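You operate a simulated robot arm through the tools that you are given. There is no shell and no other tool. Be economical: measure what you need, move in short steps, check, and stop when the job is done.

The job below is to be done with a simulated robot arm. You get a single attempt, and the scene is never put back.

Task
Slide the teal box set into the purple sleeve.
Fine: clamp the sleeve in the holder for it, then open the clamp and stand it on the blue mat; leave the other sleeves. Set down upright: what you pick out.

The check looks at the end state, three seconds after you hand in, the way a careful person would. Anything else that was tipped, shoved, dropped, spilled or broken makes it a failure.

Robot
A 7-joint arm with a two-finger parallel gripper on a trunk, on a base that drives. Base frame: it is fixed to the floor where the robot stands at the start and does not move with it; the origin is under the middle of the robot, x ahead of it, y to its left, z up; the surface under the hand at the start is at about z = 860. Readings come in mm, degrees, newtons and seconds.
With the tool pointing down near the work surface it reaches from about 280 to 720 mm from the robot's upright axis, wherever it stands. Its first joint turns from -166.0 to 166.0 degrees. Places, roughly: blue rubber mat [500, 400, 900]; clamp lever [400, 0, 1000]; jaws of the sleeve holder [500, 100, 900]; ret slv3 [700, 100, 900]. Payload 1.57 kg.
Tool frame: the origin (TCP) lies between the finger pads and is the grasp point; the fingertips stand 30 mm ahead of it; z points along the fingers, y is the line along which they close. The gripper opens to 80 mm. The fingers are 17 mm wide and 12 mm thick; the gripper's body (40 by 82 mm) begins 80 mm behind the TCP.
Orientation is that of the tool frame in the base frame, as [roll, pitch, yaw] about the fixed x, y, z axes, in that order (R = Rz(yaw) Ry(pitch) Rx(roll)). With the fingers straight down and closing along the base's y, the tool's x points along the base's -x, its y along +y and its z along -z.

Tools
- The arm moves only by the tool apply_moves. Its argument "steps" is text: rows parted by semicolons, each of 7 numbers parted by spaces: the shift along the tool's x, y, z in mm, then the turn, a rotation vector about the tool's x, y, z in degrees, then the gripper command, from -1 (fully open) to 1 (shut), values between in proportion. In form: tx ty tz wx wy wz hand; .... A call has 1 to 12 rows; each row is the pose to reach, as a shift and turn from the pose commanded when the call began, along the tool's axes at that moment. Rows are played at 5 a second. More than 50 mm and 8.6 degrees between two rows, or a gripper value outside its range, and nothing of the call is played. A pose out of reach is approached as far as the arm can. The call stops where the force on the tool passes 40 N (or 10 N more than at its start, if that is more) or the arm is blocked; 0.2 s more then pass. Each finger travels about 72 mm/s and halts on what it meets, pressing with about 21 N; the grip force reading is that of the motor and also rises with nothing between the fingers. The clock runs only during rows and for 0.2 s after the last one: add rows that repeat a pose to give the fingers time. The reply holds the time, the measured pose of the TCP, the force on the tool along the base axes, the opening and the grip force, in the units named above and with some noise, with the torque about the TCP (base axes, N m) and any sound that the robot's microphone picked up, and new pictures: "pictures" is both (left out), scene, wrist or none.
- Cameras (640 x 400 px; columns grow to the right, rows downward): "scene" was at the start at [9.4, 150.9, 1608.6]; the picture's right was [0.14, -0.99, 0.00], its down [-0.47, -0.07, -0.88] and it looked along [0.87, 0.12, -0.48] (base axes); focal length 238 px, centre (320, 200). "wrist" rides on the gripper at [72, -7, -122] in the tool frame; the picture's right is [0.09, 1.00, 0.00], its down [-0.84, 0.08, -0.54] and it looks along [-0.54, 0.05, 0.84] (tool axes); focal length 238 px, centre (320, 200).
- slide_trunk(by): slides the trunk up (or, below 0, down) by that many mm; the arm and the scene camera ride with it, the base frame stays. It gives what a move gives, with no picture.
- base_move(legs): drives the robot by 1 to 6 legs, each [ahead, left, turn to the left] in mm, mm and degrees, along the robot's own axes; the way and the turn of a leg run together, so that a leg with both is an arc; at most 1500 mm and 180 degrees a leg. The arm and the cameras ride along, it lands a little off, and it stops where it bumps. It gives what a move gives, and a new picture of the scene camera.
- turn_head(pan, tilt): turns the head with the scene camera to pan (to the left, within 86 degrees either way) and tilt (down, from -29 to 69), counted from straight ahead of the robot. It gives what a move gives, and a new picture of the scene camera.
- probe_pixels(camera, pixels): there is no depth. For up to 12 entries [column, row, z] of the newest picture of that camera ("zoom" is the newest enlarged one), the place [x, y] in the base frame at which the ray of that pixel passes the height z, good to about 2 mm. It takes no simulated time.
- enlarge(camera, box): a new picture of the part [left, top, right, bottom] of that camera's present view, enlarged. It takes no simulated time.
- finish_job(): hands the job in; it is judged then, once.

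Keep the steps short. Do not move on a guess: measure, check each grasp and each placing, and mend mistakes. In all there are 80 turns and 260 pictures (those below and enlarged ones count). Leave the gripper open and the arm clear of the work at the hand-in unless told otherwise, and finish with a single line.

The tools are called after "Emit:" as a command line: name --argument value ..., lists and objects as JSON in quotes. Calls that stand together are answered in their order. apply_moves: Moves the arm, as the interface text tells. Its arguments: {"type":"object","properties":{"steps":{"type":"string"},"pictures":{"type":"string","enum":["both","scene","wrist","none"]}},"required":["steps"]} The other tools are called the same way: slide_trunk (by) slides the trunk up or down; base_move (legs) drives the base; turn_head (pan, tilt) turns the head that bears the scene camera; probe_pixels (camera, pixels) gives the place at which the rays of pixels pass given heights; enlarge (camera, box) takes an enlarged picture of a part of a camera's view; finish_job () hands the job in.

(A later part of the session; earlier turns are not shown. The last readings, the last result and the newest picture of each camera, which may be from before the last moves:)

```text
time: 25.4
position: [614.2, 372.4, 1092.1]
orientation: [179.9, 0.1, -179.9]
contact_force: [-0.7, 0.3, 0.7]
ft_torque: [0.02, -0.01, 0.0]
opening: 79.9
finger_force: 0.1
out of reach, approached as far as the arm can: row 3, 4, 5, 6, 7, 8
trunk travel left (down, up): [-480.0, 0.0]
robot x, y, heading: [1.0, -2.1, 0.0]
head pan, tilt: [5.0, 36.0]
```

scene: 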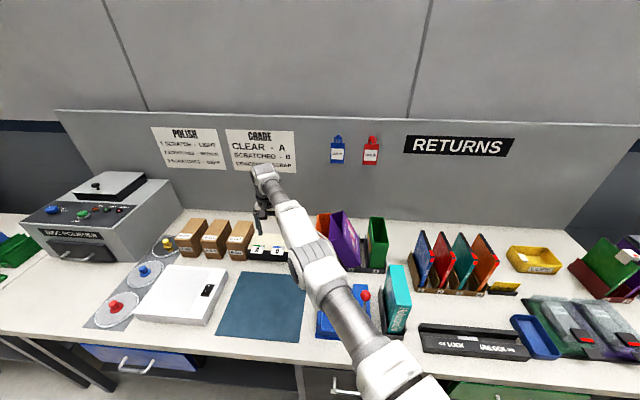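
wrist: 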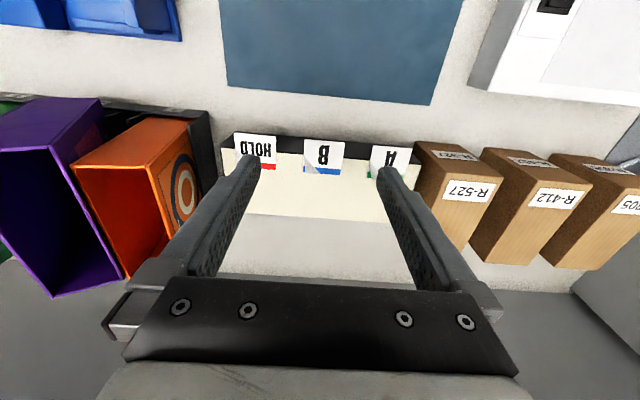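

The radius stays at ~718, so the elbow is in a straight-arm lock. A tool pitch change forces the elbow to bend, so I'll try pitching ±8° while commanding a pull-back.

Emit:
apply_moves --steps "0 0 -10 0 8 0 -1; 20 -12 -20 0 8 0 -1; 40 -24 -20 0 8 0 -1; 60 -36 -20 0 2 0 -1; 60 -36 -20 0 -6 0 -1; 70 -42 -20 0 -8 0 -1; 80 -48 -20 0 -8 0 -1; 100 -60 -20 0 0 0 -1; 100 -60 -20 0 0 0 -1" --pictures "none"

```text
time: 27.4
position: [609.8, 377.9, 1116.4]
orientation: [-179.9, 0.1, 180.0]
contact_force: [-1.0, -0.3, 0.3]
ft_torque: [-0.01, -0.01, 0.01]
opening: 80.3
finger_force: 0.1
out of reach, approached as far as the arm can: row 1, 3, 4, 5, 6, 7, 8, 9
trunk travel left (down, up): [-480.0, 0.0]
robot x, y, heading: [0.2, 1.2, -0.0]
head pan, tilt: [5.0, 36.0]
```

The wrist stays locked straight. I'll try the opposite combination: pitch steadily positive in steps while demanding strong inward motion.

Emit:
apply_moves --steps "40 -25 0 0 8 0 -1; 80 -50 0 0 16 0 -1; 120 -75 0 0 24 0 -1; 120 -75 0 0 32 0 -1; 120 -75 0 0 40 0 -1; 120 -75 0 0 40 0 -1" --pictures "scene"

```text
time: 28.8
position: [492.7, 303.0, 1114.1]
orientation: [179.9, -39.9, -179.9]
contact_force: [-0.2, -0.5, -0.2]
ft_torque: [0.04, 0.0, 0.0]
opening: 79.8
finger_force: 0.2
out of reach, approached as far as the arm can: row 1, 2, 3, 4
trunk travel left (down, up): [-480.0, 0.0]
robot x, y, heading: [-3.3, 0.6, -0.1]
head pan, tilt: [5.0, 36.0]
```

scene: 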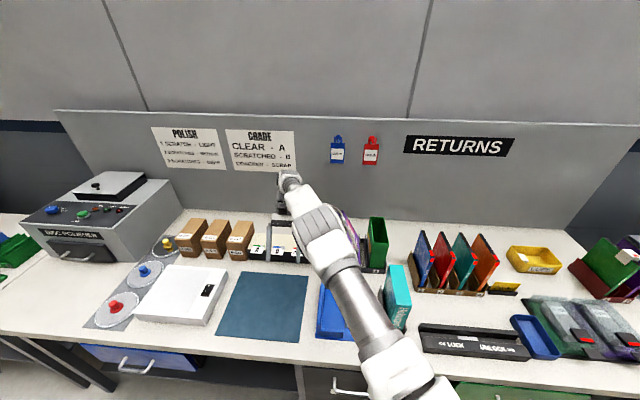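

It now reaches with a 40° pitch. Next test: further inward at the same pitch, to see if the elbow is free. From here, the tool's inward direction is x·cos40 with a small z.

Emit:
apply_moves --steps "25 0 -21 0 0 0 -1; 50 0 -42 0 0 0 -1; 75 0 -63 0 0 0 -1; 75 0 -63 0 0 0 -1" --pictures "none"

```text
time: 29.8
position: [474.2, 301.2, 1214.1]
orientation: [179.9, -39.8, 180.0]
contact_force: [-0.3, -1.6, -1.2]
ft_torque: [0.01, -0.03, -0.01]
opening: 80.1
finger_force: 0.1
trunk travel left (down, up): [-480.0, 0.0]
robot x, y, heading: [-2.5, -0.3, -0.1]
head pan, tilt: [5.0, 36.0]
```

The elbow is free now: the move was fully reached, just upward. Now I move inward (−x) 120 while undoing the pitch.

Emit:
apply_moves --steps "23 0 19 0 -4 0 -1; 46 0 38 0 -12 0 -1; 69 0 57 0 -20 0 -1; 92 0 76 0 -28 0 -1; 92 0 76 0 -36 0 -1; 92 0 76 0 -40 0 -1; 92 0 76 0 -40 0 -1" --pictures "none"

```text
time: 31.4
position: [354.0, 302.0, 1213.4]
orientation: [180.0, 0.3, -180.0]
contact_force: [-0.3, 0.2, -0.3]
ft_torque: [0.03, -0.02, 0.0]
opening: 79.9
finger_force: 0.0
trunk travel left (down, up): [-480.0, 0.0]
robot x, y, heading: [0.5, -2.8, -0.2]
head pan, tilt: [5.0, 36.0]
```

Freed. To avoid the stretch limit, I'll drive the base ahead 80 mm with the arm clear over the mat at z≈1213.

Emit:
base_move --legs '[[80, 0, 0]]'

```text
time: 32.5
position: [402.8, 312.0, 1212.8]
orientation: [-180.0, 0.2, -179.8]
contact_force: [-0.4, 0.0, 0.6]
ft_torque: [-0.04, 0.01, 0.04]
opening: 79.8
finger_force: 0.0
trunk travel left (down, up): [-480.0, 0.0]
robot x, y, heading: [53.3, 12.5, 0.3]
head pan, tilt: [5.0, 36.0]
```

scene: 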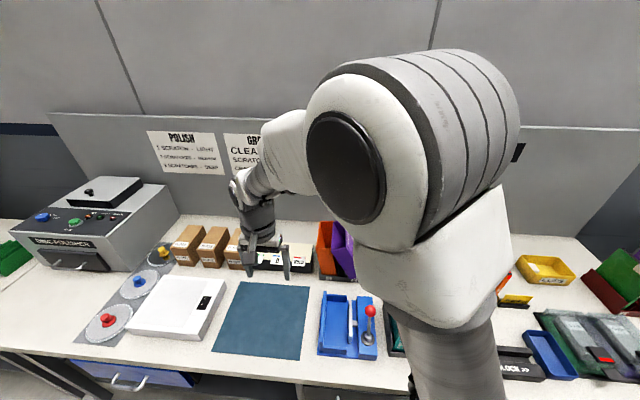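

The base is at x=53 now. Moving the hand to view purple from about (560,115,1200).

Emit:
apply_moves --steps "-25 -32 0 0 0 0 -1; -52 -64 0 0 0 0 -1; -80 -96 0 0 0 0 -1; -106 -128 0 0 0 0 -1; -132 -160 5 0 0 0 -1; -157 -192 10 0 0 0 -1; -157 -192 10 0 0 0 -1" --pictures "both"

Emit:
enlarge --camera "wrist" --box '[180, 60, 440, 290]'

```text
time: 34.1
position: [561.7, 120.6, 1205.5]
orientation: [180.0, 0.2, -179.8]
contact_force: [-0.4, -0.6, -1.4]
ft_torque: [-0.02, 0.01, 0.01]
opening: 80.4
finger_force: 0.0
trunk travel left (down, up): [-480.0, 0.0]
robot x, y, heading: [50.5, 11.8, 0.2]
head pan, tilt: [5.0, 36.0]
```

scene: 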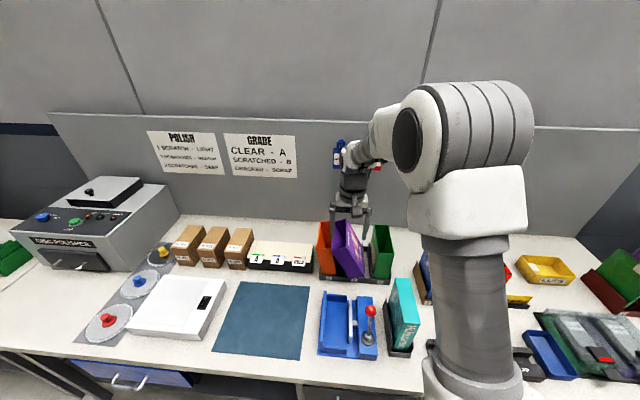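
wrist: 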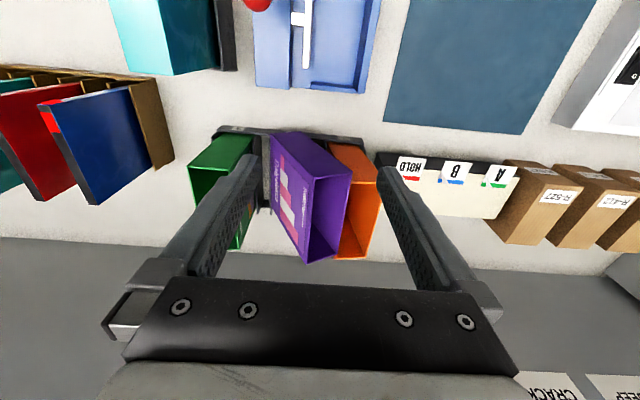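

```text
1.74 times, centred on (310, 175) of wrist
```

zoom: 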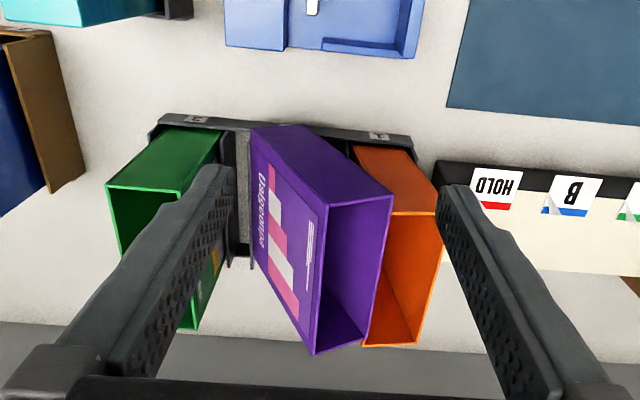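

Purple leans onto orange. Measuring its corners.

Emit:
probe_pixels --camera "zoom" --pixels '[[328, 205, 1040], [328, 205, 1020], [394, 193, 1020], [394, 193, 990], [312, 354, 1040], [312, 354, 1020], [369, 339, 1020], [369, 339, 990], [250, 140, 870], [250, 140, 900]]'

Emit:
enlarge --camera "scene" --box '[300, 180, 430, 300]'

```text
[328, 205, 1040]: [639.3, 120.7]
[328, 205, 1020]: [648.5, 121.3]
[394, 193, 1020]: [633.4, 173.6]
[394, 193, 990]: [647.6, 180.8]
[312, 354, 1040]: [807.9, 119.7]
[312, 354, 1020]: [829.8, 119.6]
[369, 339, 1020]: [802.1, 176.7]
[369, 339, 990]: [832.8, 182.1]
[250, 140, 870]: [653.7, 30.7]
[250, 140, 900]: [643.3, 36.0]
```

```text
3.33 times, centred on (365, 240) of scene
```

zoom: 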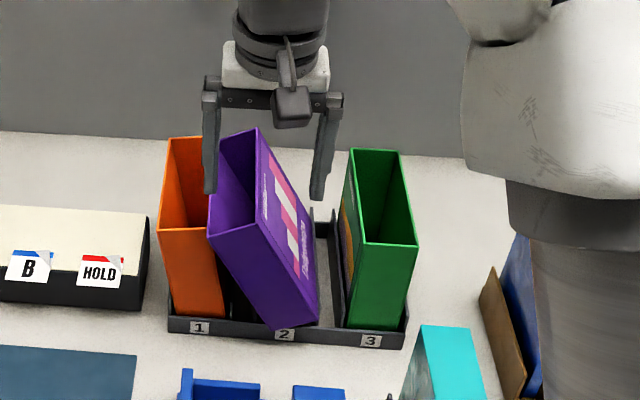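

Purple's front has come forward over the rack lip. Getting the front-face corners by intersecting the scene rays with the wrist estimate.

Emit:
probe_pixels --camera "zoom" --pixels '[[262, 227, 1040], [262, 227, 1070], [207, 236, 1000], [207, 236, 1040], [275, 331, 870], [275, 331, 890], [320, 322, 890], [320, 322, 920], [257, 128, 1050], [257, 128, 1070], [163, 228, 1035], [417, 243, 1035]]'

Emit:
probe_pixels --camera "wrist" --pixels '[[315, 178, 1050], [315, 178, 1070], [353, 171, 1020], [353, 171, 1040], [305, 263, 1050], [305, 263, 1070], [338, 255, 1020], [338, 255, 1040], [270, 140, 890], [270, 140, 910]]'

```text
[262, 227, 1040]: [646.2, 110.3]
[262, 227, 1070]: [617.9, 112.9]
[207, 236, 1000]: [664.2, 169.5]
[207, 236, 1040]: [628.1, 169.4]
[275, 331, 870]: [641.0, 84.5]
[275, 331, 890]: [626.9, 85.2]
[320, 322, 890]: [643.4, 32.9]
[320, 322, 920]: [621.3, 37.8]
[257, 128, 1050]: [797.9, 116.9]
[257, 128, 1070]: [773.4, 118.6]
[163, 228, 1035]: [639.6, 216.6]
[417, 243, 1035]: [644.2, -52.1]
```

```text
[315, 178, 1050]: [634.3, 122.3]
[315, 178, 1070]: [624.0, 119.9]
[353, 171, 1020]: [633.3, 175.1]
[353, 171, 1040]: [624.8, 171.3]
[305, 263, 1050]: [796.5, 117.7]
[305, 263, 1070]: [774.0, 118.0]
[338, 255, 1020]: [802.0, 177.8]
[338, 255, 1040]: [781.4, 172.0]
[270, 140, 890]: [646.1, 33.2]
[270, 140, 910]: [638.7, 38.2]
```

Purple leans 27.5° to the left (label rim ≈(y120,z1058), left rim ≈(171,1030)). There's no room for a finger between it and orange. So I'll tilt the hand the same 27.5° and pinch the label-side wall only, with one finger inside the sleeve and one outside on the free side. First I hover along its axis, about 20 mm above the rim.

Emit:
apply_moves --steps "-30 5 0 4 0 0 0; -60 10 5 10 0 0 0; -90 15 20 16 0 0 0; -120 20 45 22 0 0 0; -140 23 75 27.5 0 0 0; -143 23 95 27.5 0 0 0; -143 23 95 27.5 0 0 0" --pictures "both"

Emit:
enlarge --camera "wrist" --box '[180, 30, 440, 290]'

```text
time: 35.7
position: [705.7, 146.1, 1109.6]
orientation: [-152.5, 0.2, -179.9]
contact_force: [-0.7, 0.2, 0.1]
ft_torque: [0.0, -0.04, 0.0]
opening: 40.2
finger_force: 0.1
trunk travel left (down, up): [-480.0, 0.0]
robot x, y, heading: [49.3, 7.7, 0.1]
head pan, tilt: [5.0, 36.0]
```

scene: 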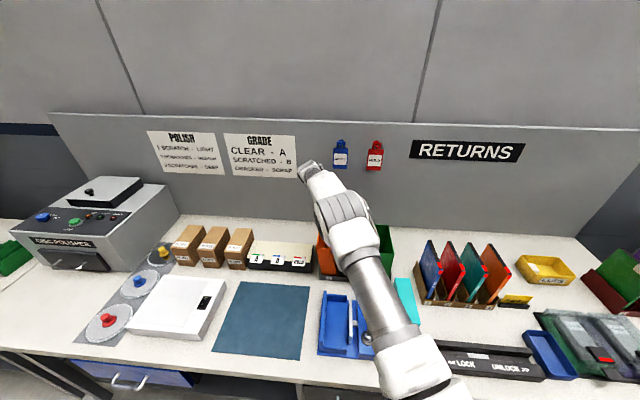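
wrist: 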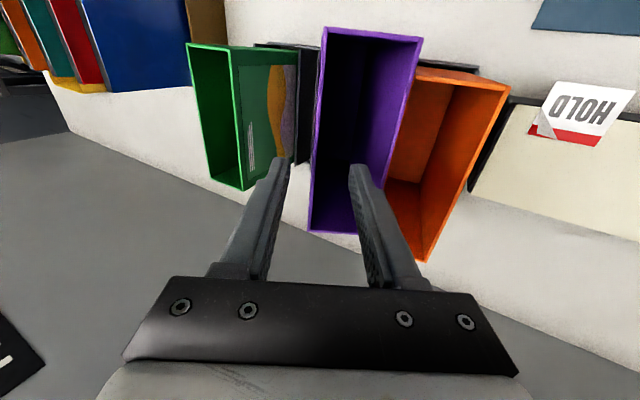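

```text
1.54 times, centred on (310, 160) of wrist
```

zoom: 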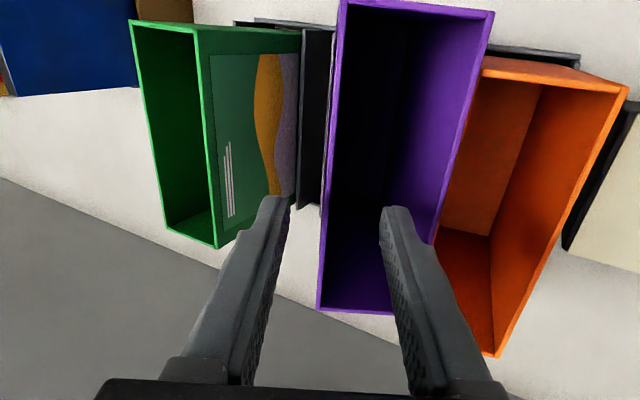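

Well aligned: I'm looking straight down into purple, with the left finger outside the label wall and the right finger over the opening. Checking the wall line against the tool axis (axis passes z=1058 at y≈119).

Emit:
probe_pixels --camera "wrist" --pixels '[[325, 28, 1058], [318, 130, 1058], [312, 231, 1058], [422, 37, 1031], [325, 28, 1068], [312, 231, 1068], [318, 130, 1048]]'

```text
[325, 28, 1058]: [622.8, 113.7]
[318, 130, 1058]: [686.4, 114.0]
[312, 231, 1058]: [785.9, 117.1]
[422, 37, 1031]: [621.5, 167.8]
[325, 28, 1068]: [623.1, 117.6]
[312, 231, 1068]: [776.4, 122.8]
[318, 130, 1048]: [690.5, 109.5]
```

Rim at z≈1068, y≈121, x 623–776. Advancing along the tool axis by 67 mm with −3 mm y and +6 mm tool x, then closing gently.

Emit:
apply_moves --steps "6 -3 20 0 0 0 0; 6 -3 40 0 0 0 0; 6 -3 55 0 0 0 0; 6 -3 67 0 0 0 0; 6 -3 67 0 0 0 0" --pictures "wrist"

```text
time: 36.9
position: [696.5, 112.2, 1050.1]
orientation: [-152.6, 0.2, -180.0]
contact_force: [1.0, -0.2, -0.1]
ft_torque: [0.01, 0.02, 0.01]
opening: 40.3
finger_force: 0.2
trunk travel left (down, up): [-480.0, 0.0]
robot x, y, heading: [53.9, 9.5, 0.2]
head pan, tilt: [5.0, 36.0]
```

wrist: 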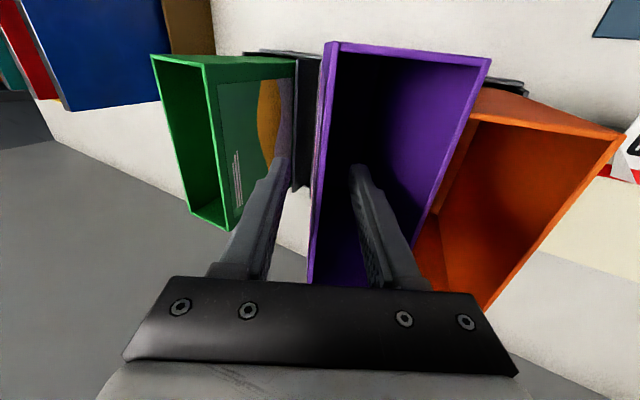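

One finger is outside and the other is inside, as planned. Closing on the wall.

Emit:
apply_moves --steps "0 0 0 0 0 0 0.4; 0 0 0 0 0 0 0.7; 0 0 0 0 0 0 1; 0 0 0 0 0 0 1; 0 0 0 0 0 0 1" --pictures "both"

Emit:
enlarge --camera "scene" --box '[300, 180, 430, 300]'

```text
time: 38.1
position: [696.9, 110.2, 1050.8]
orientation: [-152.5, 0.1, -179.9]
contact_force: [-0.7, -2.9, 1.8]
ft_torque: [0.05, -0.03, -0.03]
opening: 2.0
finger_force: 21.4
trunk travel left (down, up): [-480.0, 0.0]
robot x, y, heading: [49.5, 12.9, 0.3]
head pan, tilt: [5.0, 36.0]
```

scene: 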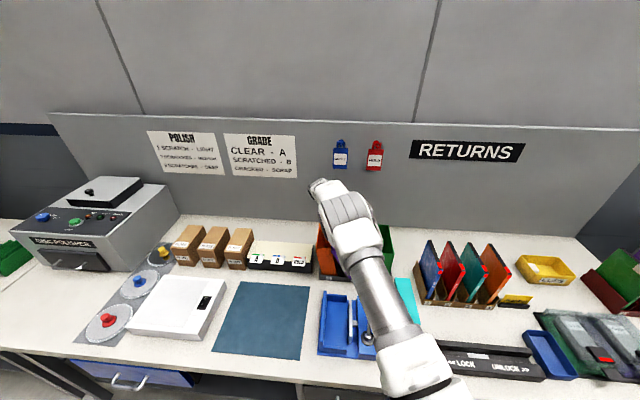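
wrist: 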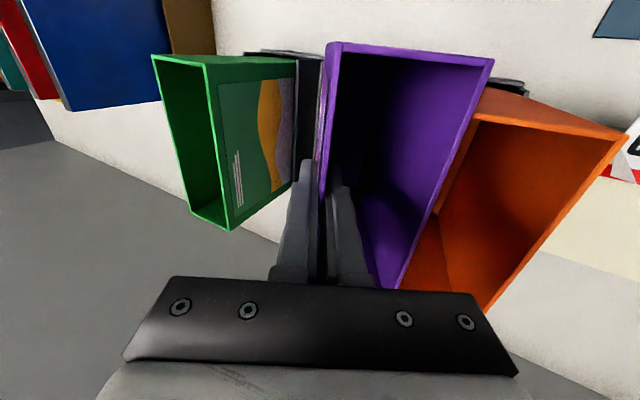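

```text
3.33 times, centred on (365, 240) of scene
```

zoom: 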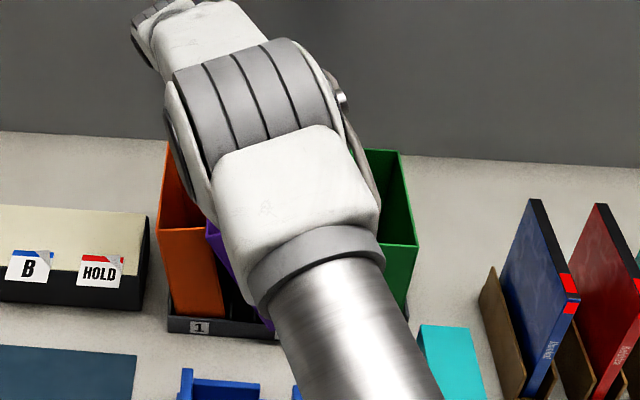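

Wall pinched at 2 mm. I'll move it a little away from orange (−y 15) while lifting 130 mm, keeping the tilt, and check.

Emit:
apply_moves --steps "0 -8 -5 0 0 0 1; 0 -16 -9 0 0 0 1; 0 -36 -37 0 0 0 1; 0 -55 -73 0 0 0 1; 0 -73 -108 0 0 0 1; 0 -73 -108 0 0 0 1" --pictures "both"

```text
time: 39.5
position: [695.9, 96.3, 1179.5]
orientation: [-152.5, 0.1, -179.9]
contact_force: [0.1, -0.2, -0.2]
ft_torque: [0.02, -0.03, 0.01]
opening: 2.2
finger_force: 21.2
trunk travel left (down, up): [-480.0, 0.0]
robot x, y, heading: [50.3, 12.6, 0.2]
head pan, tilt: [5.0, 36.0]
```

scene: 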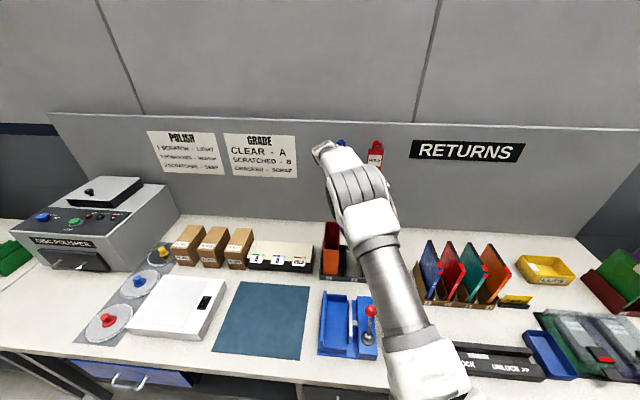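
wrist: 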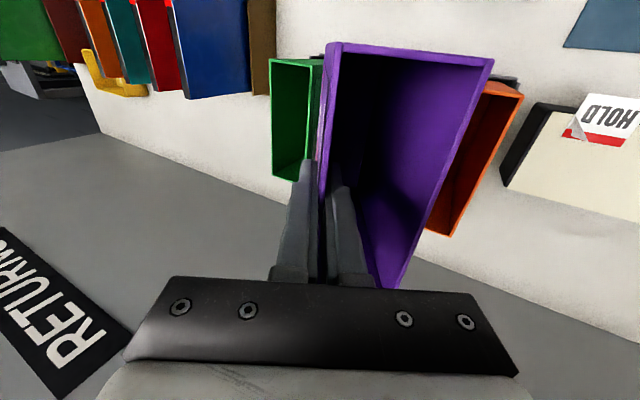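

Sleeve is held, and orange and green look settled. Pulling back in −x toward 500.

Emit:
apply_moves --steps "25 0 0 0 0 0 1; 60 0 0 0 0 0 1; 100 0 0 0 0 0 1; 140 0 0 0 0 0 1; 175 0 0 0 0 0 1; 196 0 0 0 0 0 1; 196 0 0 0 0 0 1" --pictures "scene"

Emit:
enlarge --camera "scene" --box '[300, 180, 430, 300]'

```text
time: 41.1
position: [500.8, 98.2, 1179.3]
orientation: [-152.4, 0.3, -179.8]
contact_force: [-0.6, -0.1, -0.7]
ft_torque: [-0.01, -0.02, -0.01]
opening: 2.4
finger_force: 21.4
trunk travel left (down, up): [-480.0, 0.0]
robot x, y, heading: [50.4, 11.0, 0.4]
head pan, tilt: [5.0, 36.0]
```

scene: 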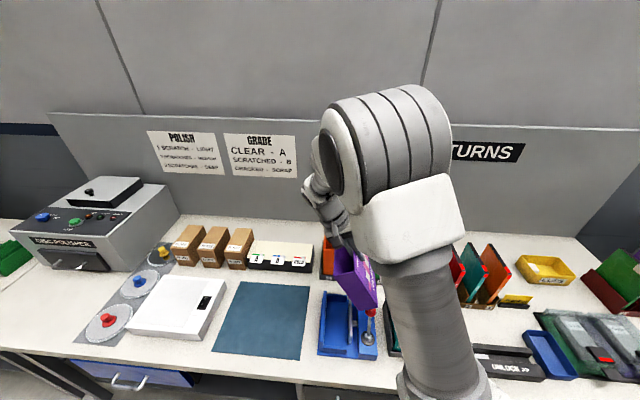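

```text
3.33 times, centred on (365, 240) of scene
```

zoom: 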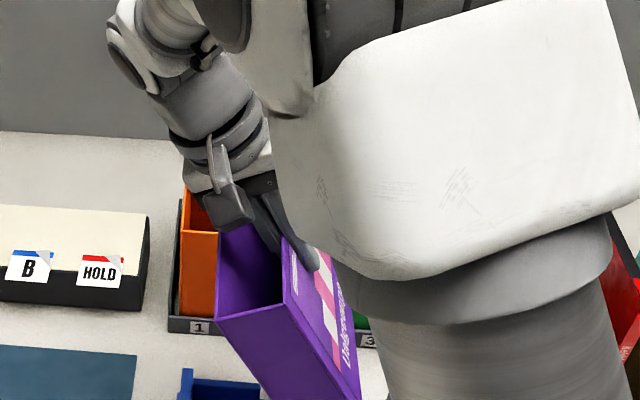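

Now rotating it upright (−27.6° about tool x) with +17 mm y, over free space above the holder.

Emit:
apply_moves --steps "0 4 -2 -7 0 0 1; 0 8 -4 -14 0 0 1; 0 12 -6 -21 0 0 1; 0 15 -8 -27.6 0 0 1; 0 15 -8 -27.6 0 0 1; 0 15 -8 -27.6 0 0 1" --pictures "both"

Emit:
enlarge --camera "scene" --box '[280, 190, 420, 360]'

```text
time: 42.5
position: [501.3, 114.6, 1179.0]
orientation: [179.9, 0.2, -179.7]
contact_force: [-0.4, 0.1, -0.4]
ft_torque: [-0.01, 0.01, -0.01]
opening: 2.4
finger_force: 20.9
trunk travel left (down, up): [-480.0, 0.0]
robot x, y, heading: [47.8, 7.4, 0.4]
head pan, tilt: [5.0, 36.0]
```

scene: 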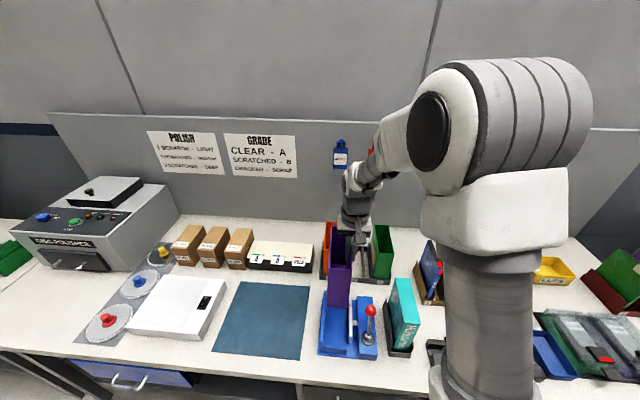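
wrist: 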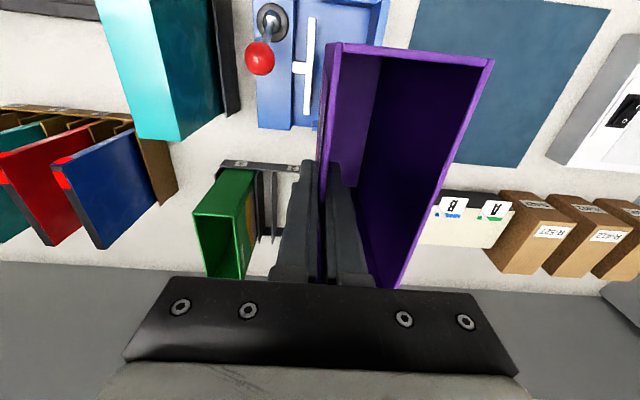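

```text
2.35 times, centred on (350, 275) of scene
```

zoom: 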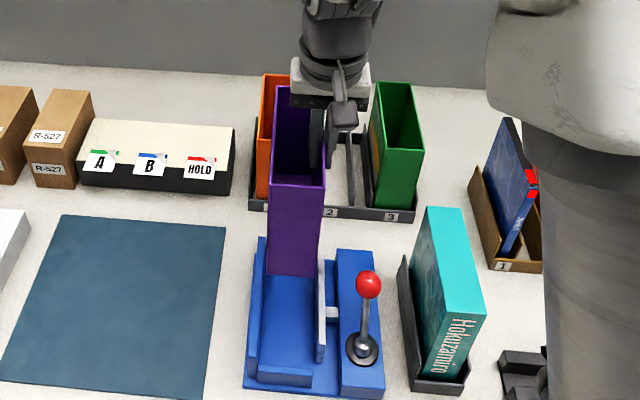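

Upright now. Measuring sleeve rim corners (wrist) and the holder corners (scene) in the current frame.

Emit:
probe_pixels --camera "zoom" --pixels '[[243, 389, 860], [386, 398, 860], [258, 374, 890], [312, 387, 872], [270, 274, 1030], [321, 276, 1030], [270, 274, 1020], [324, 358, 880], [268, 186, 1199], [325, 190, 1199]]'

Emit:
probe_pixels --camera "wrist" --pixels '[[325, 43, 1199], [494, 62, 1199], [400, 287, 1199], [258, 128, 900], [292, 129, 900], [320, 17, 930], [303, 116, 930], [407, 50, 862], [520, 167, 862]]'

```text
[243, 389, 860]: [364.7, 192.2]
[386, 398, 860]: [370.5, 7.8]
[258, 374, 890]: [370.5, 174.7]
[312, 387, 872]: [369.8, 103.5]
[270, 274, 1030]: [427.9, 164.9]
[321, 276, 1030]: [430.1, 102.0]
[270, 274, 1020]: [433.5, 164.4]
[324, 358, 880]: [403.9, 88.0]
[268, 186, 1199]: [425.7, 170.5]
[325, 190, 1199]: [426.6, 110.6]
```

```text
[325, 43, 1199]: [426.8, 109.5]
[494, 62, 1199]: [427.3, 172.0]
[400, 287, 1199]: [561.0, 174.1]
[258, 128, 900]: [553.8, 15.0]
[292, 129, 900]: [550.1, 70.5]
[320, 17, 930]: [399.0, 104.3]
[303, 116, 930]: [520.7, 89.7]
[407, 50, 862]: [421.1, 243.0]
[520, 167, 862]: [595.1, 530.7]
```

The holder is unmoved. Sleeve centre ≈(501,141), with its bottom ≈2° off toward −y. I'll correct −2°, shift to x 459, y +3, and lower to just above the nest walls.

Emit:
apply_moves --steps "20 1.5 0 -1 0 0 1; 41.5 3 0 -2 0 0 1; 41.5 3 30 -2 0 0 1; 41.5 3 60 -2 0 0 1; 41.5 3 85 -2 0 0 1; 41.5 3 85 -2 0 0 1" --pictures "both"

Emit:
enlarge --camera "scene" --box '[300, 230, 400, 360]'

```text
time: 43.9
position: [457.5, 118.0, 1092.8]
orientation: [177.8, 0.2, -179.8]
contact_force: [-0.2, 0.4, -0.2]
ft_torque: [0.0, 0.0, 0.0]
opening: 2.2
finger_force: 21.1
trunk travel left (down, up): [-480.0, 0.0]
robot x, y, heading: [47.3, 7.3, -0.2]
head pan, tilt: [5.0, 36.0]
```

scene: 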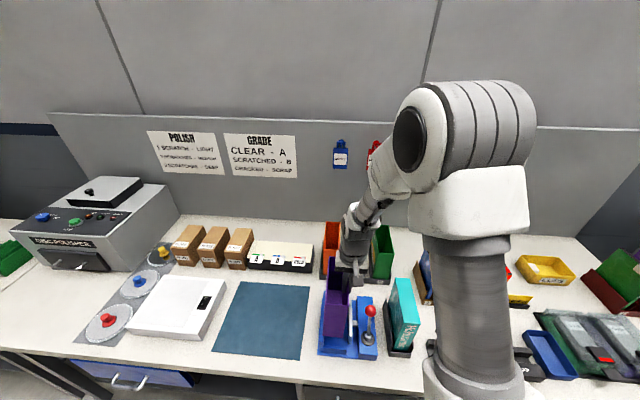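
wrist: 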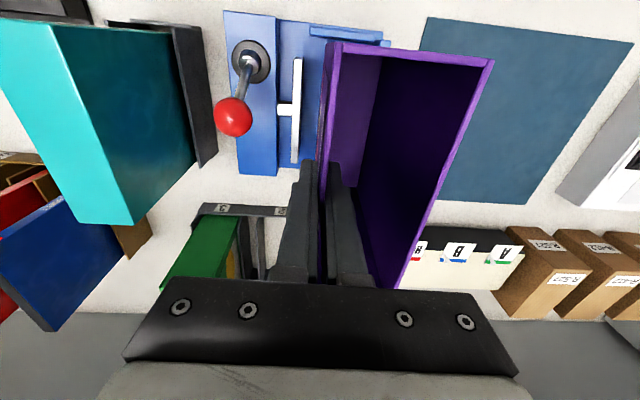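

```text
3.08 times, centred on (350, 295) of scene
```

zoom: 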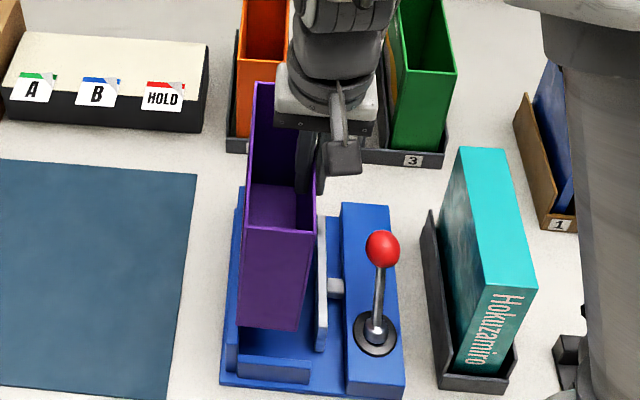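

Checking top and bottom front corners now (rim ≈1113, bottom ≈945).

Emit:
probe_pixels --camera "zoom" --pixels '[[245, 226, 1113], [315, 231, 1113], [239, 326, 945], [301, 332, 945], [239, 326, 940], [248, 190, 920], [231, 345, 920], [227, 380, 875], [309, 367, 890], [309, 382, 872]]'

Emit:
probe_pixels --camera "wrist" --pixels '[[327, 43, 1113], [495, 62, 1113], [402, 288, 1113]]'

```text
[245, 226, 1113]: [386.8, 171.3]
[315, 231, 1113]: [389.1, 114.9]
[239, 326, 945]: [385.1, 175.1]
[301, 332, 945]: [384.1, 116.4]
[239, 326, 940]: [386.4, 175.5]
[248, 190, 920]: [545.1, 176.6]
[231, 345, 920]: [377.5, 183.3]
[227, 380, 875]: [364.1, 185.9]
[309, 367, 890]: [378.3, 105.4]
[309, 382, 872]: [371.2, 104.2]
```

```text
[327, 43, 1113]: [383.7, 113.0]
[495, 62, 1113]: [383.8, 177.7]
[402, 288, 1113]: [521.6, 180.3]
```

Bottom left edge sits at y≈175, too near the wall. I'll shift −4 in y, roll back +1°, and lower 55 mm first.

Emit:
apply_moves --steps "-1 -4 0 1 0 0 1; -1 -4 25 1 0 0 1; -1 -4 45 1 0 0 1; -1 -4 58 1 0 0 1; -1 -4 58 1 0 0 1" --pictures "scene"

Emit:
enlarge --camera "scene" --box '[300, 260, 400, 360]'

```text
time: 45.1
position: [460.5, 115.3, 1036.5]
orientation: [178.9, 0.2, -179.9]
contact_force: [-0.3, -0.3, -0.6]
ft_torque: [-0.02, 0.0, 0.0]
opening: 2.2
finger_force: 21.1
trunk travel left (down, up): [-480.0, 0.0]
robot x, y, heading: [50.1, 6.3, 0.1]
head pan, tilt: [5.0, 36.0]
```

scene: 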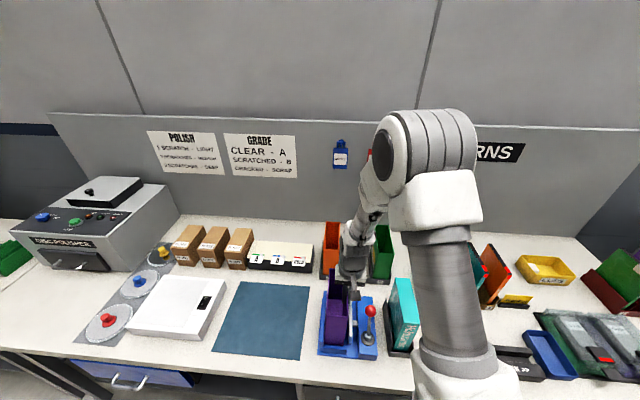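

```text
4.00 times, centred on (350, 310) of scene
```

zoom: 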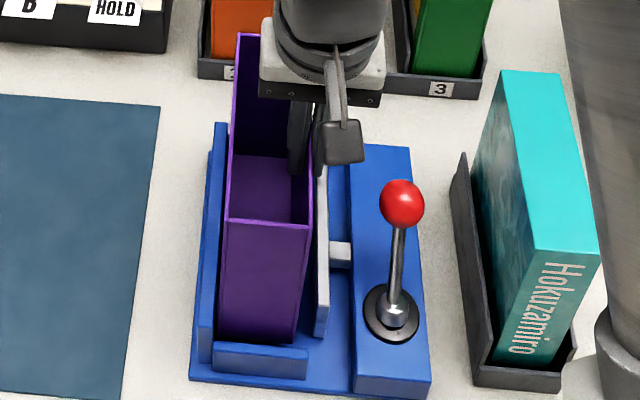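

Inside the nest. Lowering slowly until it touches the floor.

Emit:
apply_moves --steps "0 0 5 0 0 0 1; 0 0 10 0 0 0 1; 0 0 13 0 0 0 1; 0 0 16 0 0 0 1" --pictures "wrist"

Emit:
enlarge --camera "scene" --box '[300, 260, 400, 360]'

```text
time: 46.1
position: [461.1, 116.2, 1019.3]
orientation: [178.9, 0.1, -180.0]
contact_force: [0.2, 0.3, -0.8]
ft_torque: [-0.02, 0.01, 0.01]
opening: 2.4
finger_force: 20.6
trunk travel left (down, up): [-480.0, 0.0]
robot x, y, heading: [46.6, 11.8, 0.4]
head pan, tilt: [5.0, 36.0]
```

wrist: 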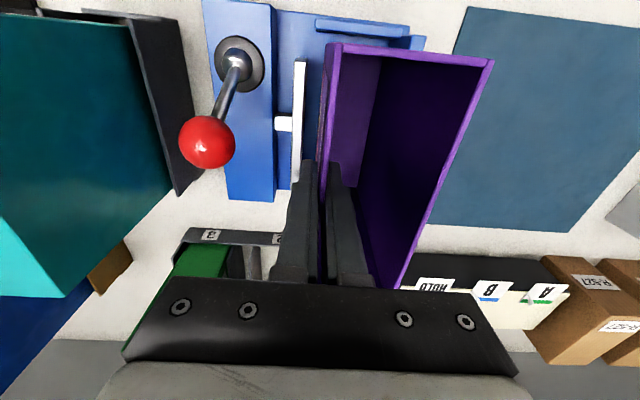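

```text
4.00 times, centred on (350, 310) of scene
```

zoom: 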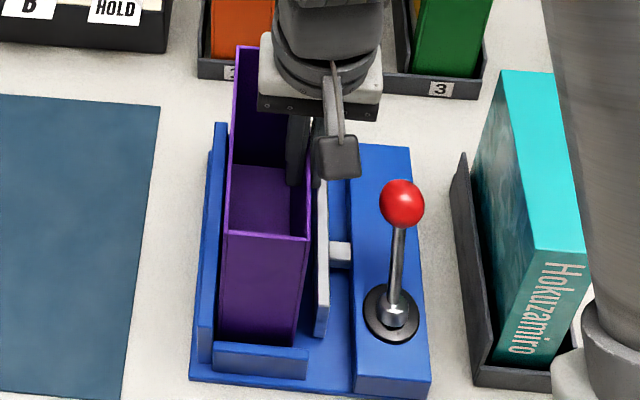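

No contact yet. Continuing down in 2 mm steps.

Emit:
apply_moves --steps "0 0 2 0 0 0 1; 0 0 4 0 0 0 1; 0 0 6 0 0 0 1; 0 0 6 0 0 0 1" --pictures "none"

```text
time: 47.1
position: [459.8, 116.0, 1016.2]
orientation: [178.8, 0.3, -179.8]
contact_force: [-1.1, 0.6, 21.1]
ft_torque: [-0.01, 0.06, 0.01]
opening: 2.4
finger_force: 21.2
trunk travel left (down, up): [-480.0, 0.0]
robot x, y, heading: [49.7, 11.2, 0.3]
head pan, tilt: [5.0, 36.0]
```

Touched the floor at z≈1016 (21 N). Easing up 2 mm, then opening to about 30 mm so both fingers leave the wall without touching anything else.

Emit:
apply_moves --steps "0 0 -3 0 0 0 1; 0 0 -3 0 0 0 0.7; 0 0 -3 0 0 0 0.4; 0 0 -3 0 0 0 0.3; 0 0 -3 0 0 0 0.3" --pictures "both"

Emit:
enlarge --camera "scene" --box '[300, 260, 400, 360]'

```text
time: 48.3
position: [461.4, 115.7, 1017.6]
orientation: [178.9, 0.2, -179.9]
contact_force: [0.3, -0.3, 1.3]
ft_torque: [0.0, 0.01, -0.03]
opening: 28.2
finger_force: 0.1
trunk travel left (down, up): [-480.0, 0.0]
robot x, y, heading: [47.6, 9.5, 0.3]
head pan, tilt: [5.0, 36.0]
```

scene: 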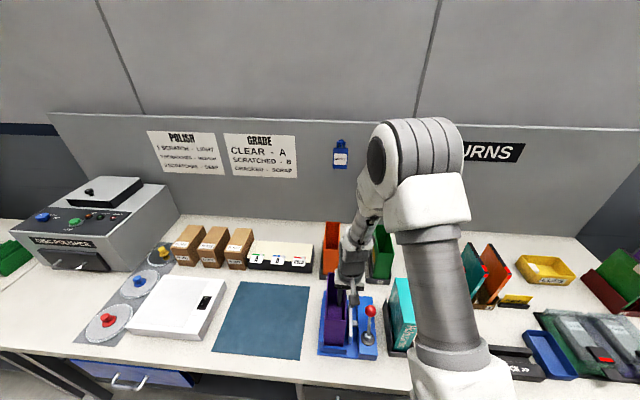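
wrist: 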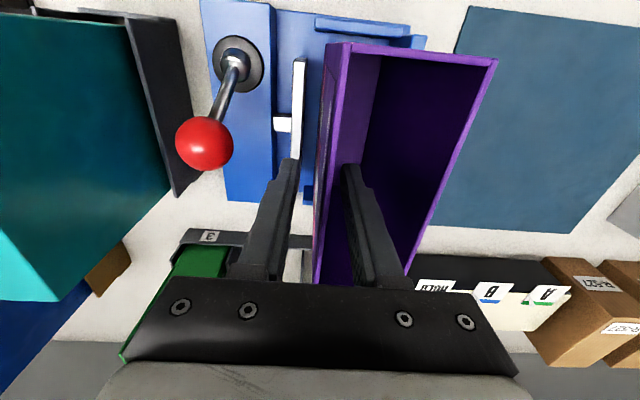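

```text
4.00 times, centred on (350, 310) of scene
```

zoom: 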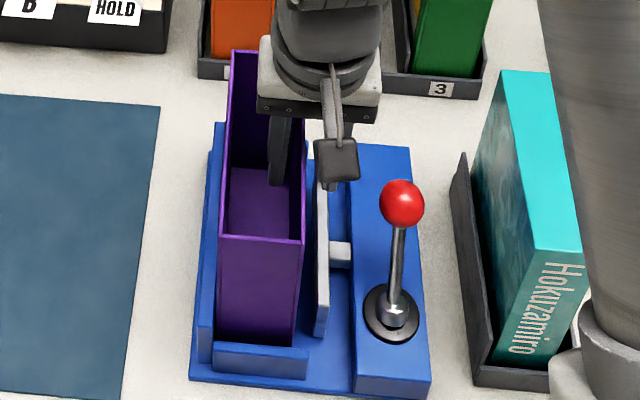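

The sleeve stands in the nest. Raising straight up 110 mm, then moving to beside the lever knob (x≈490, y≈40) with fingers shut.

Emit:
apply_moves --steps "0 0 -40 0 0 0 0.3; 0 0 -80 0 0 0 0.3; 0 0 -110 0 0 0 0.5; -15 -38 -110 -0.5 0 0 1; -30 -75 -110 -1 0 0 1; -30 -75 -110 -1 0 0 1; -30 -75 -110 -1 0 0 1" --pictures "both"

Emit:
enlarge --camera "scene" --box '[300, 240, 400, 360]'

```text
time: 49.9
position: [489.2, 38.2, 1129.5]
orientation: [177.9, 0.3, -179.9]
contact_force: [0.0, -0.3, 0.0]
ft_torque: [0.01, 0.01, 0.0]
opening: 0.3
finger_force: 21.4
trunk travel left (down, up): [-480.0, 0.0]
robot x, y, heading: [50.8, 9.0, 0.4]
head pan, tilt: [5.0, 36.0]
```

scene: 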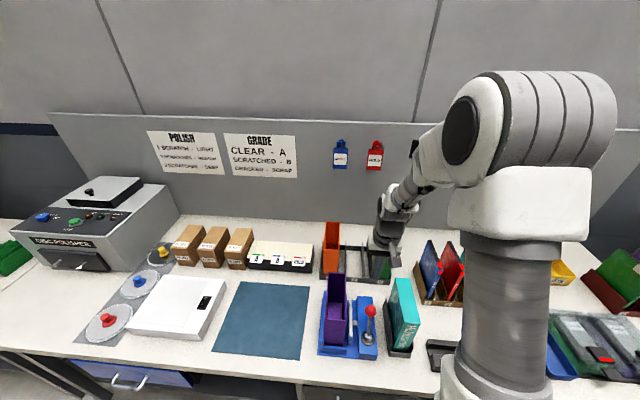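
wrist: 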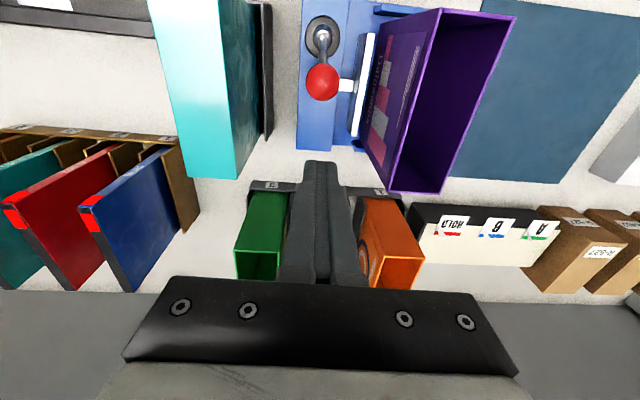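

```text
3.33 times, centred on (350, 300) of scene
```

zoom: 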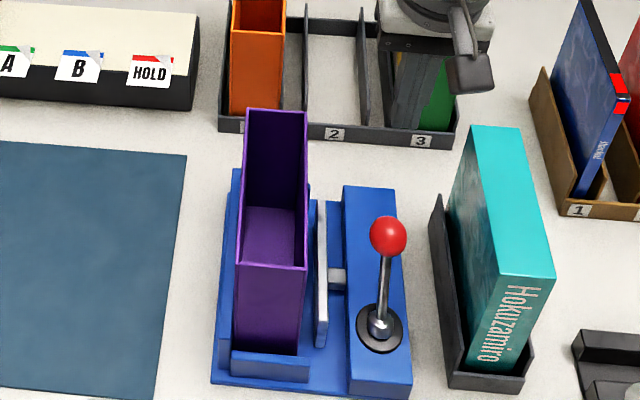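

Sleeve stands upright in the nest, and orange and green are upright too. Locating the knob exactly.

Emit:
probe_pixels --camera "wrist" --pixels '[[322, 83, 980], [322, 83, 1000], [323, 38, 905]]'

Emit:
probe_pixels --camera "zoom" --pixels '[[388, 237, 980], [388, 237, 1000], [379, 325, 905], [371, 237, 990], [406, 237, 990]]'

```text
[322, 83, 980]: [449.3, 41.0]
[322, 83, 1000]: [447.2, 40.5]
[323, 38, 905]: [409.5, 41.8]
```

```text
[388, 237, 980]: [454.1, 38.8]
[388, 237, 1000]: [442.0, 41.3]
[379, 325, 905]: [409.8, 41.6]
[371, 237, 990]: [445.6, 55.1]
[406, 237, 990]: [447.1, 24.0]
```

Knob centre (448,41,991), radius ~15. Going down behind it (tips at z≈977), then pushing toward −x.

Emit:
apply_moves --steps "0 2 40 2 0 0 1; 0 2 80 2 0 0 1; 0 2 110 2 0 0 1; 0 2 122 2 0 0 1; 10 2 122 2 0 0 1; 18 2 122 2 0 0 1; 28 2 122 2 0 0 1; 38 2 122 2 0 0 1; 38 2 122 2 0 0 1" --pictures "both"

Emit:
enlarge --camera "scene" --box '[300, 240, 400, 360]'

```text
time: 51.9
position: [450.9, 43.9, 1004.4]
orientation: [179.8, 0.1, -180.0]
contact_force: [-0.1, 0.0, 1.1]
ft_torque: [-0.02, -0.02, 0.03]
opening: 0.1
finger_force: 21.0
trunk travel left (down, up): [-480.0, 0.0]
robot x, y, heading: [50.1, 8.0, 0.2]
head pan, tilt: [5.0, 36.0]
```

scene: 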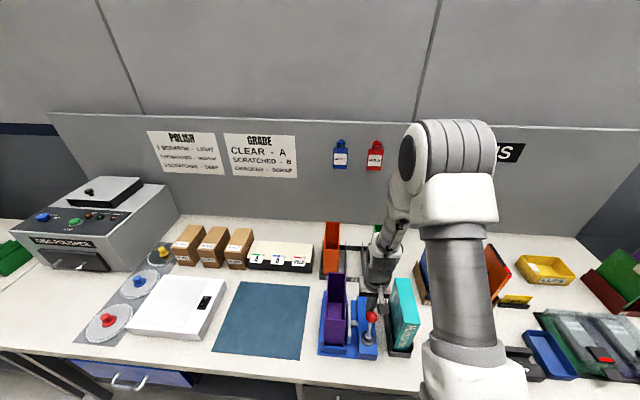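
wrist: 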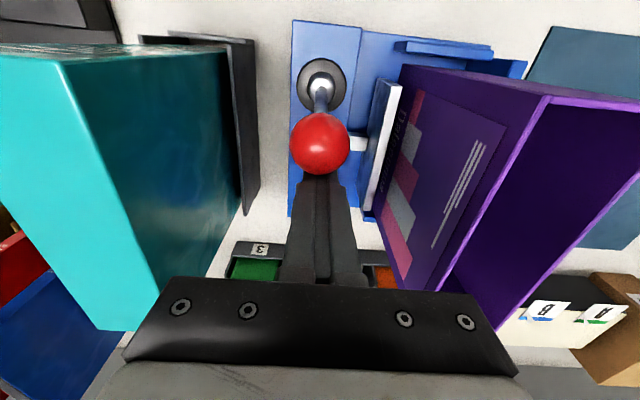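

```text
3.33 times, centred on (350, 300) of scene
```

zoom: 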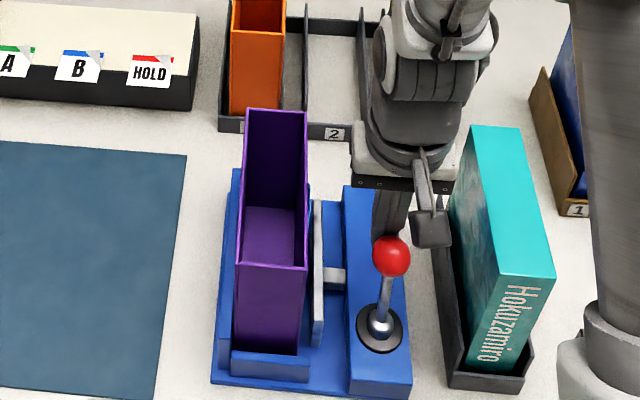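

The knob is moving freely. Continuing the push another 60 mm in steps.

Emit:
apply_moves --steps "12 0 0 0 0 0 1; 24 0 0 0 0 0 1; 36 0 0 0 0 0 1; 48 0 0 0 0 0 1; 58 0 0 0 0 0 1; 58 0 0 0 0 0 1" --pictures "both"

Emit:
enlarge --camera "scene" --box '[300, 240, 400, 360]'

```text
time: 53.3
position: [395.3, 44.6, 1004.1]
orientation: [179.9, 0.3, -180.0]
contact_force: [4.8, -0.8, -0.6]
ft_torque: [-0.07, -0.09, 0.04]
opening: 0.3
finger_force: 20.8
trunk travel left (down, up): [-480.0, 0.0]
robot x, y, heading: [48.9, 12.3, 0.2]
head pan, tilt: [5.0, 36.0]
```

scene: 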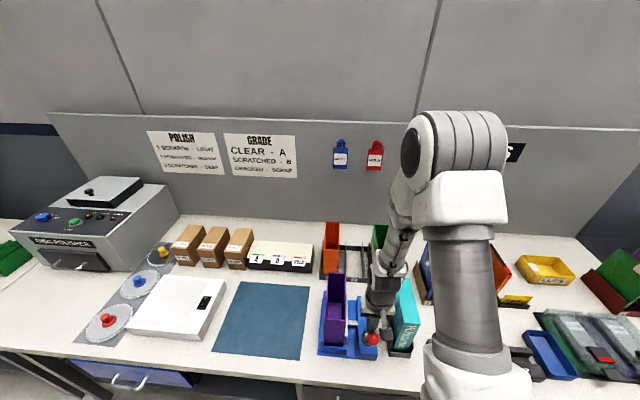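
wrist: 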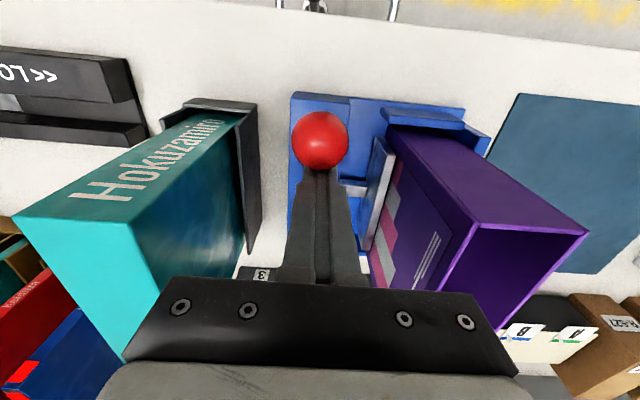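

```text
3.33 times, centred on (350, 300) of scene
```

zoom: 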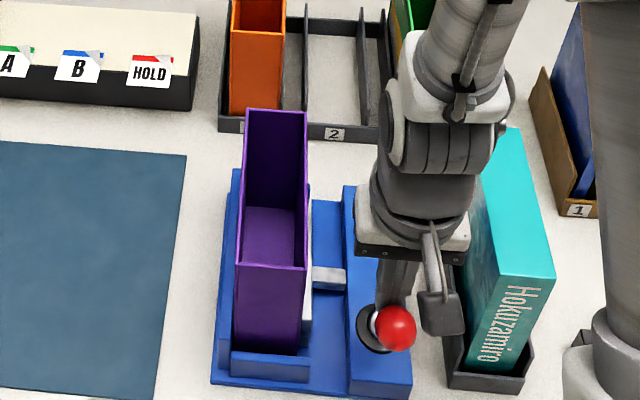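

The jaw has come up to the sleeve (4.8 N). Pushing a little more until it firms up.

Emit:
apply_moves --steps "6 0 3 0 0 0 1; 12 0 5 0 0 0 1; 18 0 8 0 0 0 1; 24 0 10 0 0 0 1; 24 0 10 0 0 0 1" --pictures "wrist"

Emit:
enlarge --camera "scene" --box '[300, 240, 400, 360]'

```text
time: 54.0
position: [394.1, 45.5, 1001.0]
orientation: [179.8, 1.8, -179.9]
contact_force: [5.8, -0.3, 2.0]
ft_torque: [-0.01, -0.02, 0.0]
opening: 0.0
finger_force: 21.2
trunk travel left (down, up): [-480.0, 0.0]
robot x, y, heading: [47.9, 9.3, -0.0]
head pan, tilt: [5.0, 36.0]
stopped in row 3: the force on the tool passed its limit at 43 N (the readings are from after the stop); the commanded pose is now the measured one
```

wrist: 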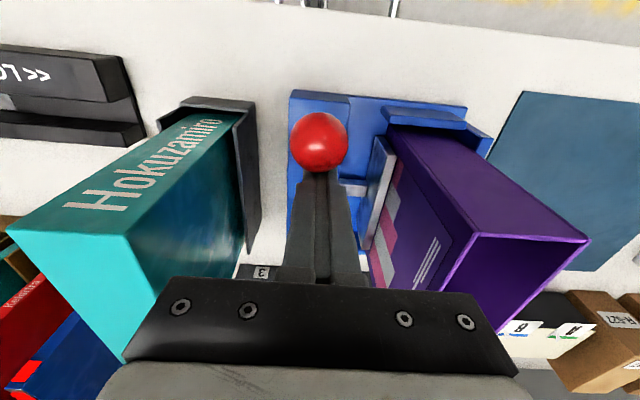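

```text
3.33 times, centred on (350, 300) of scene
```

zoom: 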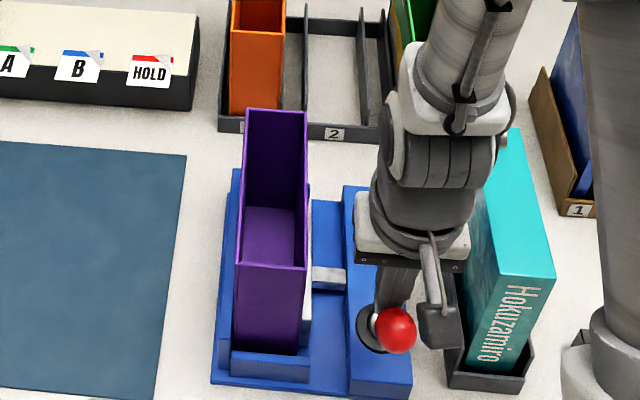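

Firm stop at 43 N, so the jaw is closed against the sleeve. Backing off and up, then viewing from above the box.

Emit:
apply_moves --steps "-15 0 -1 0 1.8 0 1; -30 0 -3 0 1.8 0 1; -30 0 -40 0 1.8 0 1; -30 0 -80 0 1.8 0 1; -30 0 -120 0 1.8 0 0.5; 5 -25 -150 0 1.8 0 0; 30 -50 -170 0 1.8 0 -0.7; 30 -50 -170 0 1.8 0 -0.7" --pictures "both"

Emit:
enlarge --camera "scene" --box '[300, 230, 430, 360]'

Emit:
enlarge --camera "wrist" --box '[200, 0, 460, 200]'

```text
refused: row 6 steps farther than a row can; nothing moved
```

```text
3.08 times, centred on (365, 295) of scene
```

zoom: 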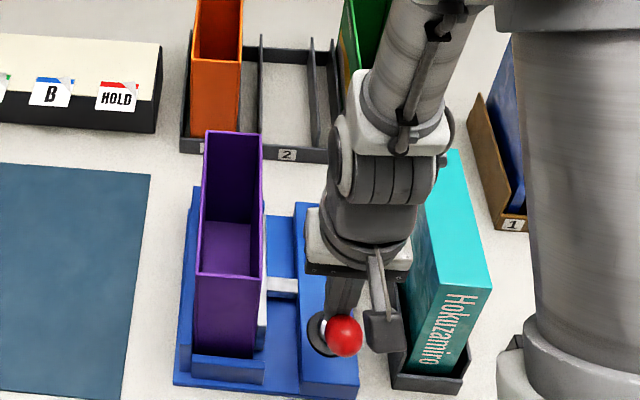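

```text
2.00 times, centred on (330, 100) of wrist
```

zoom: 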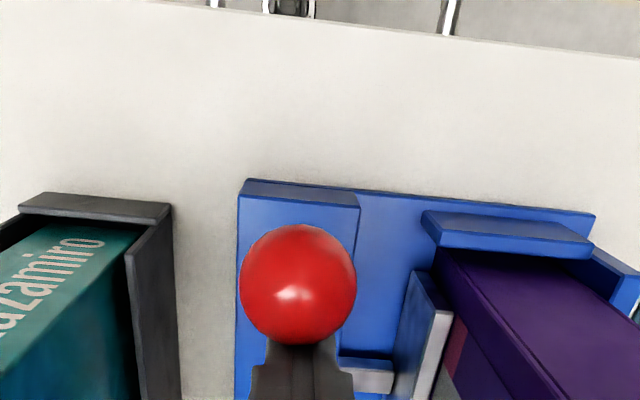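

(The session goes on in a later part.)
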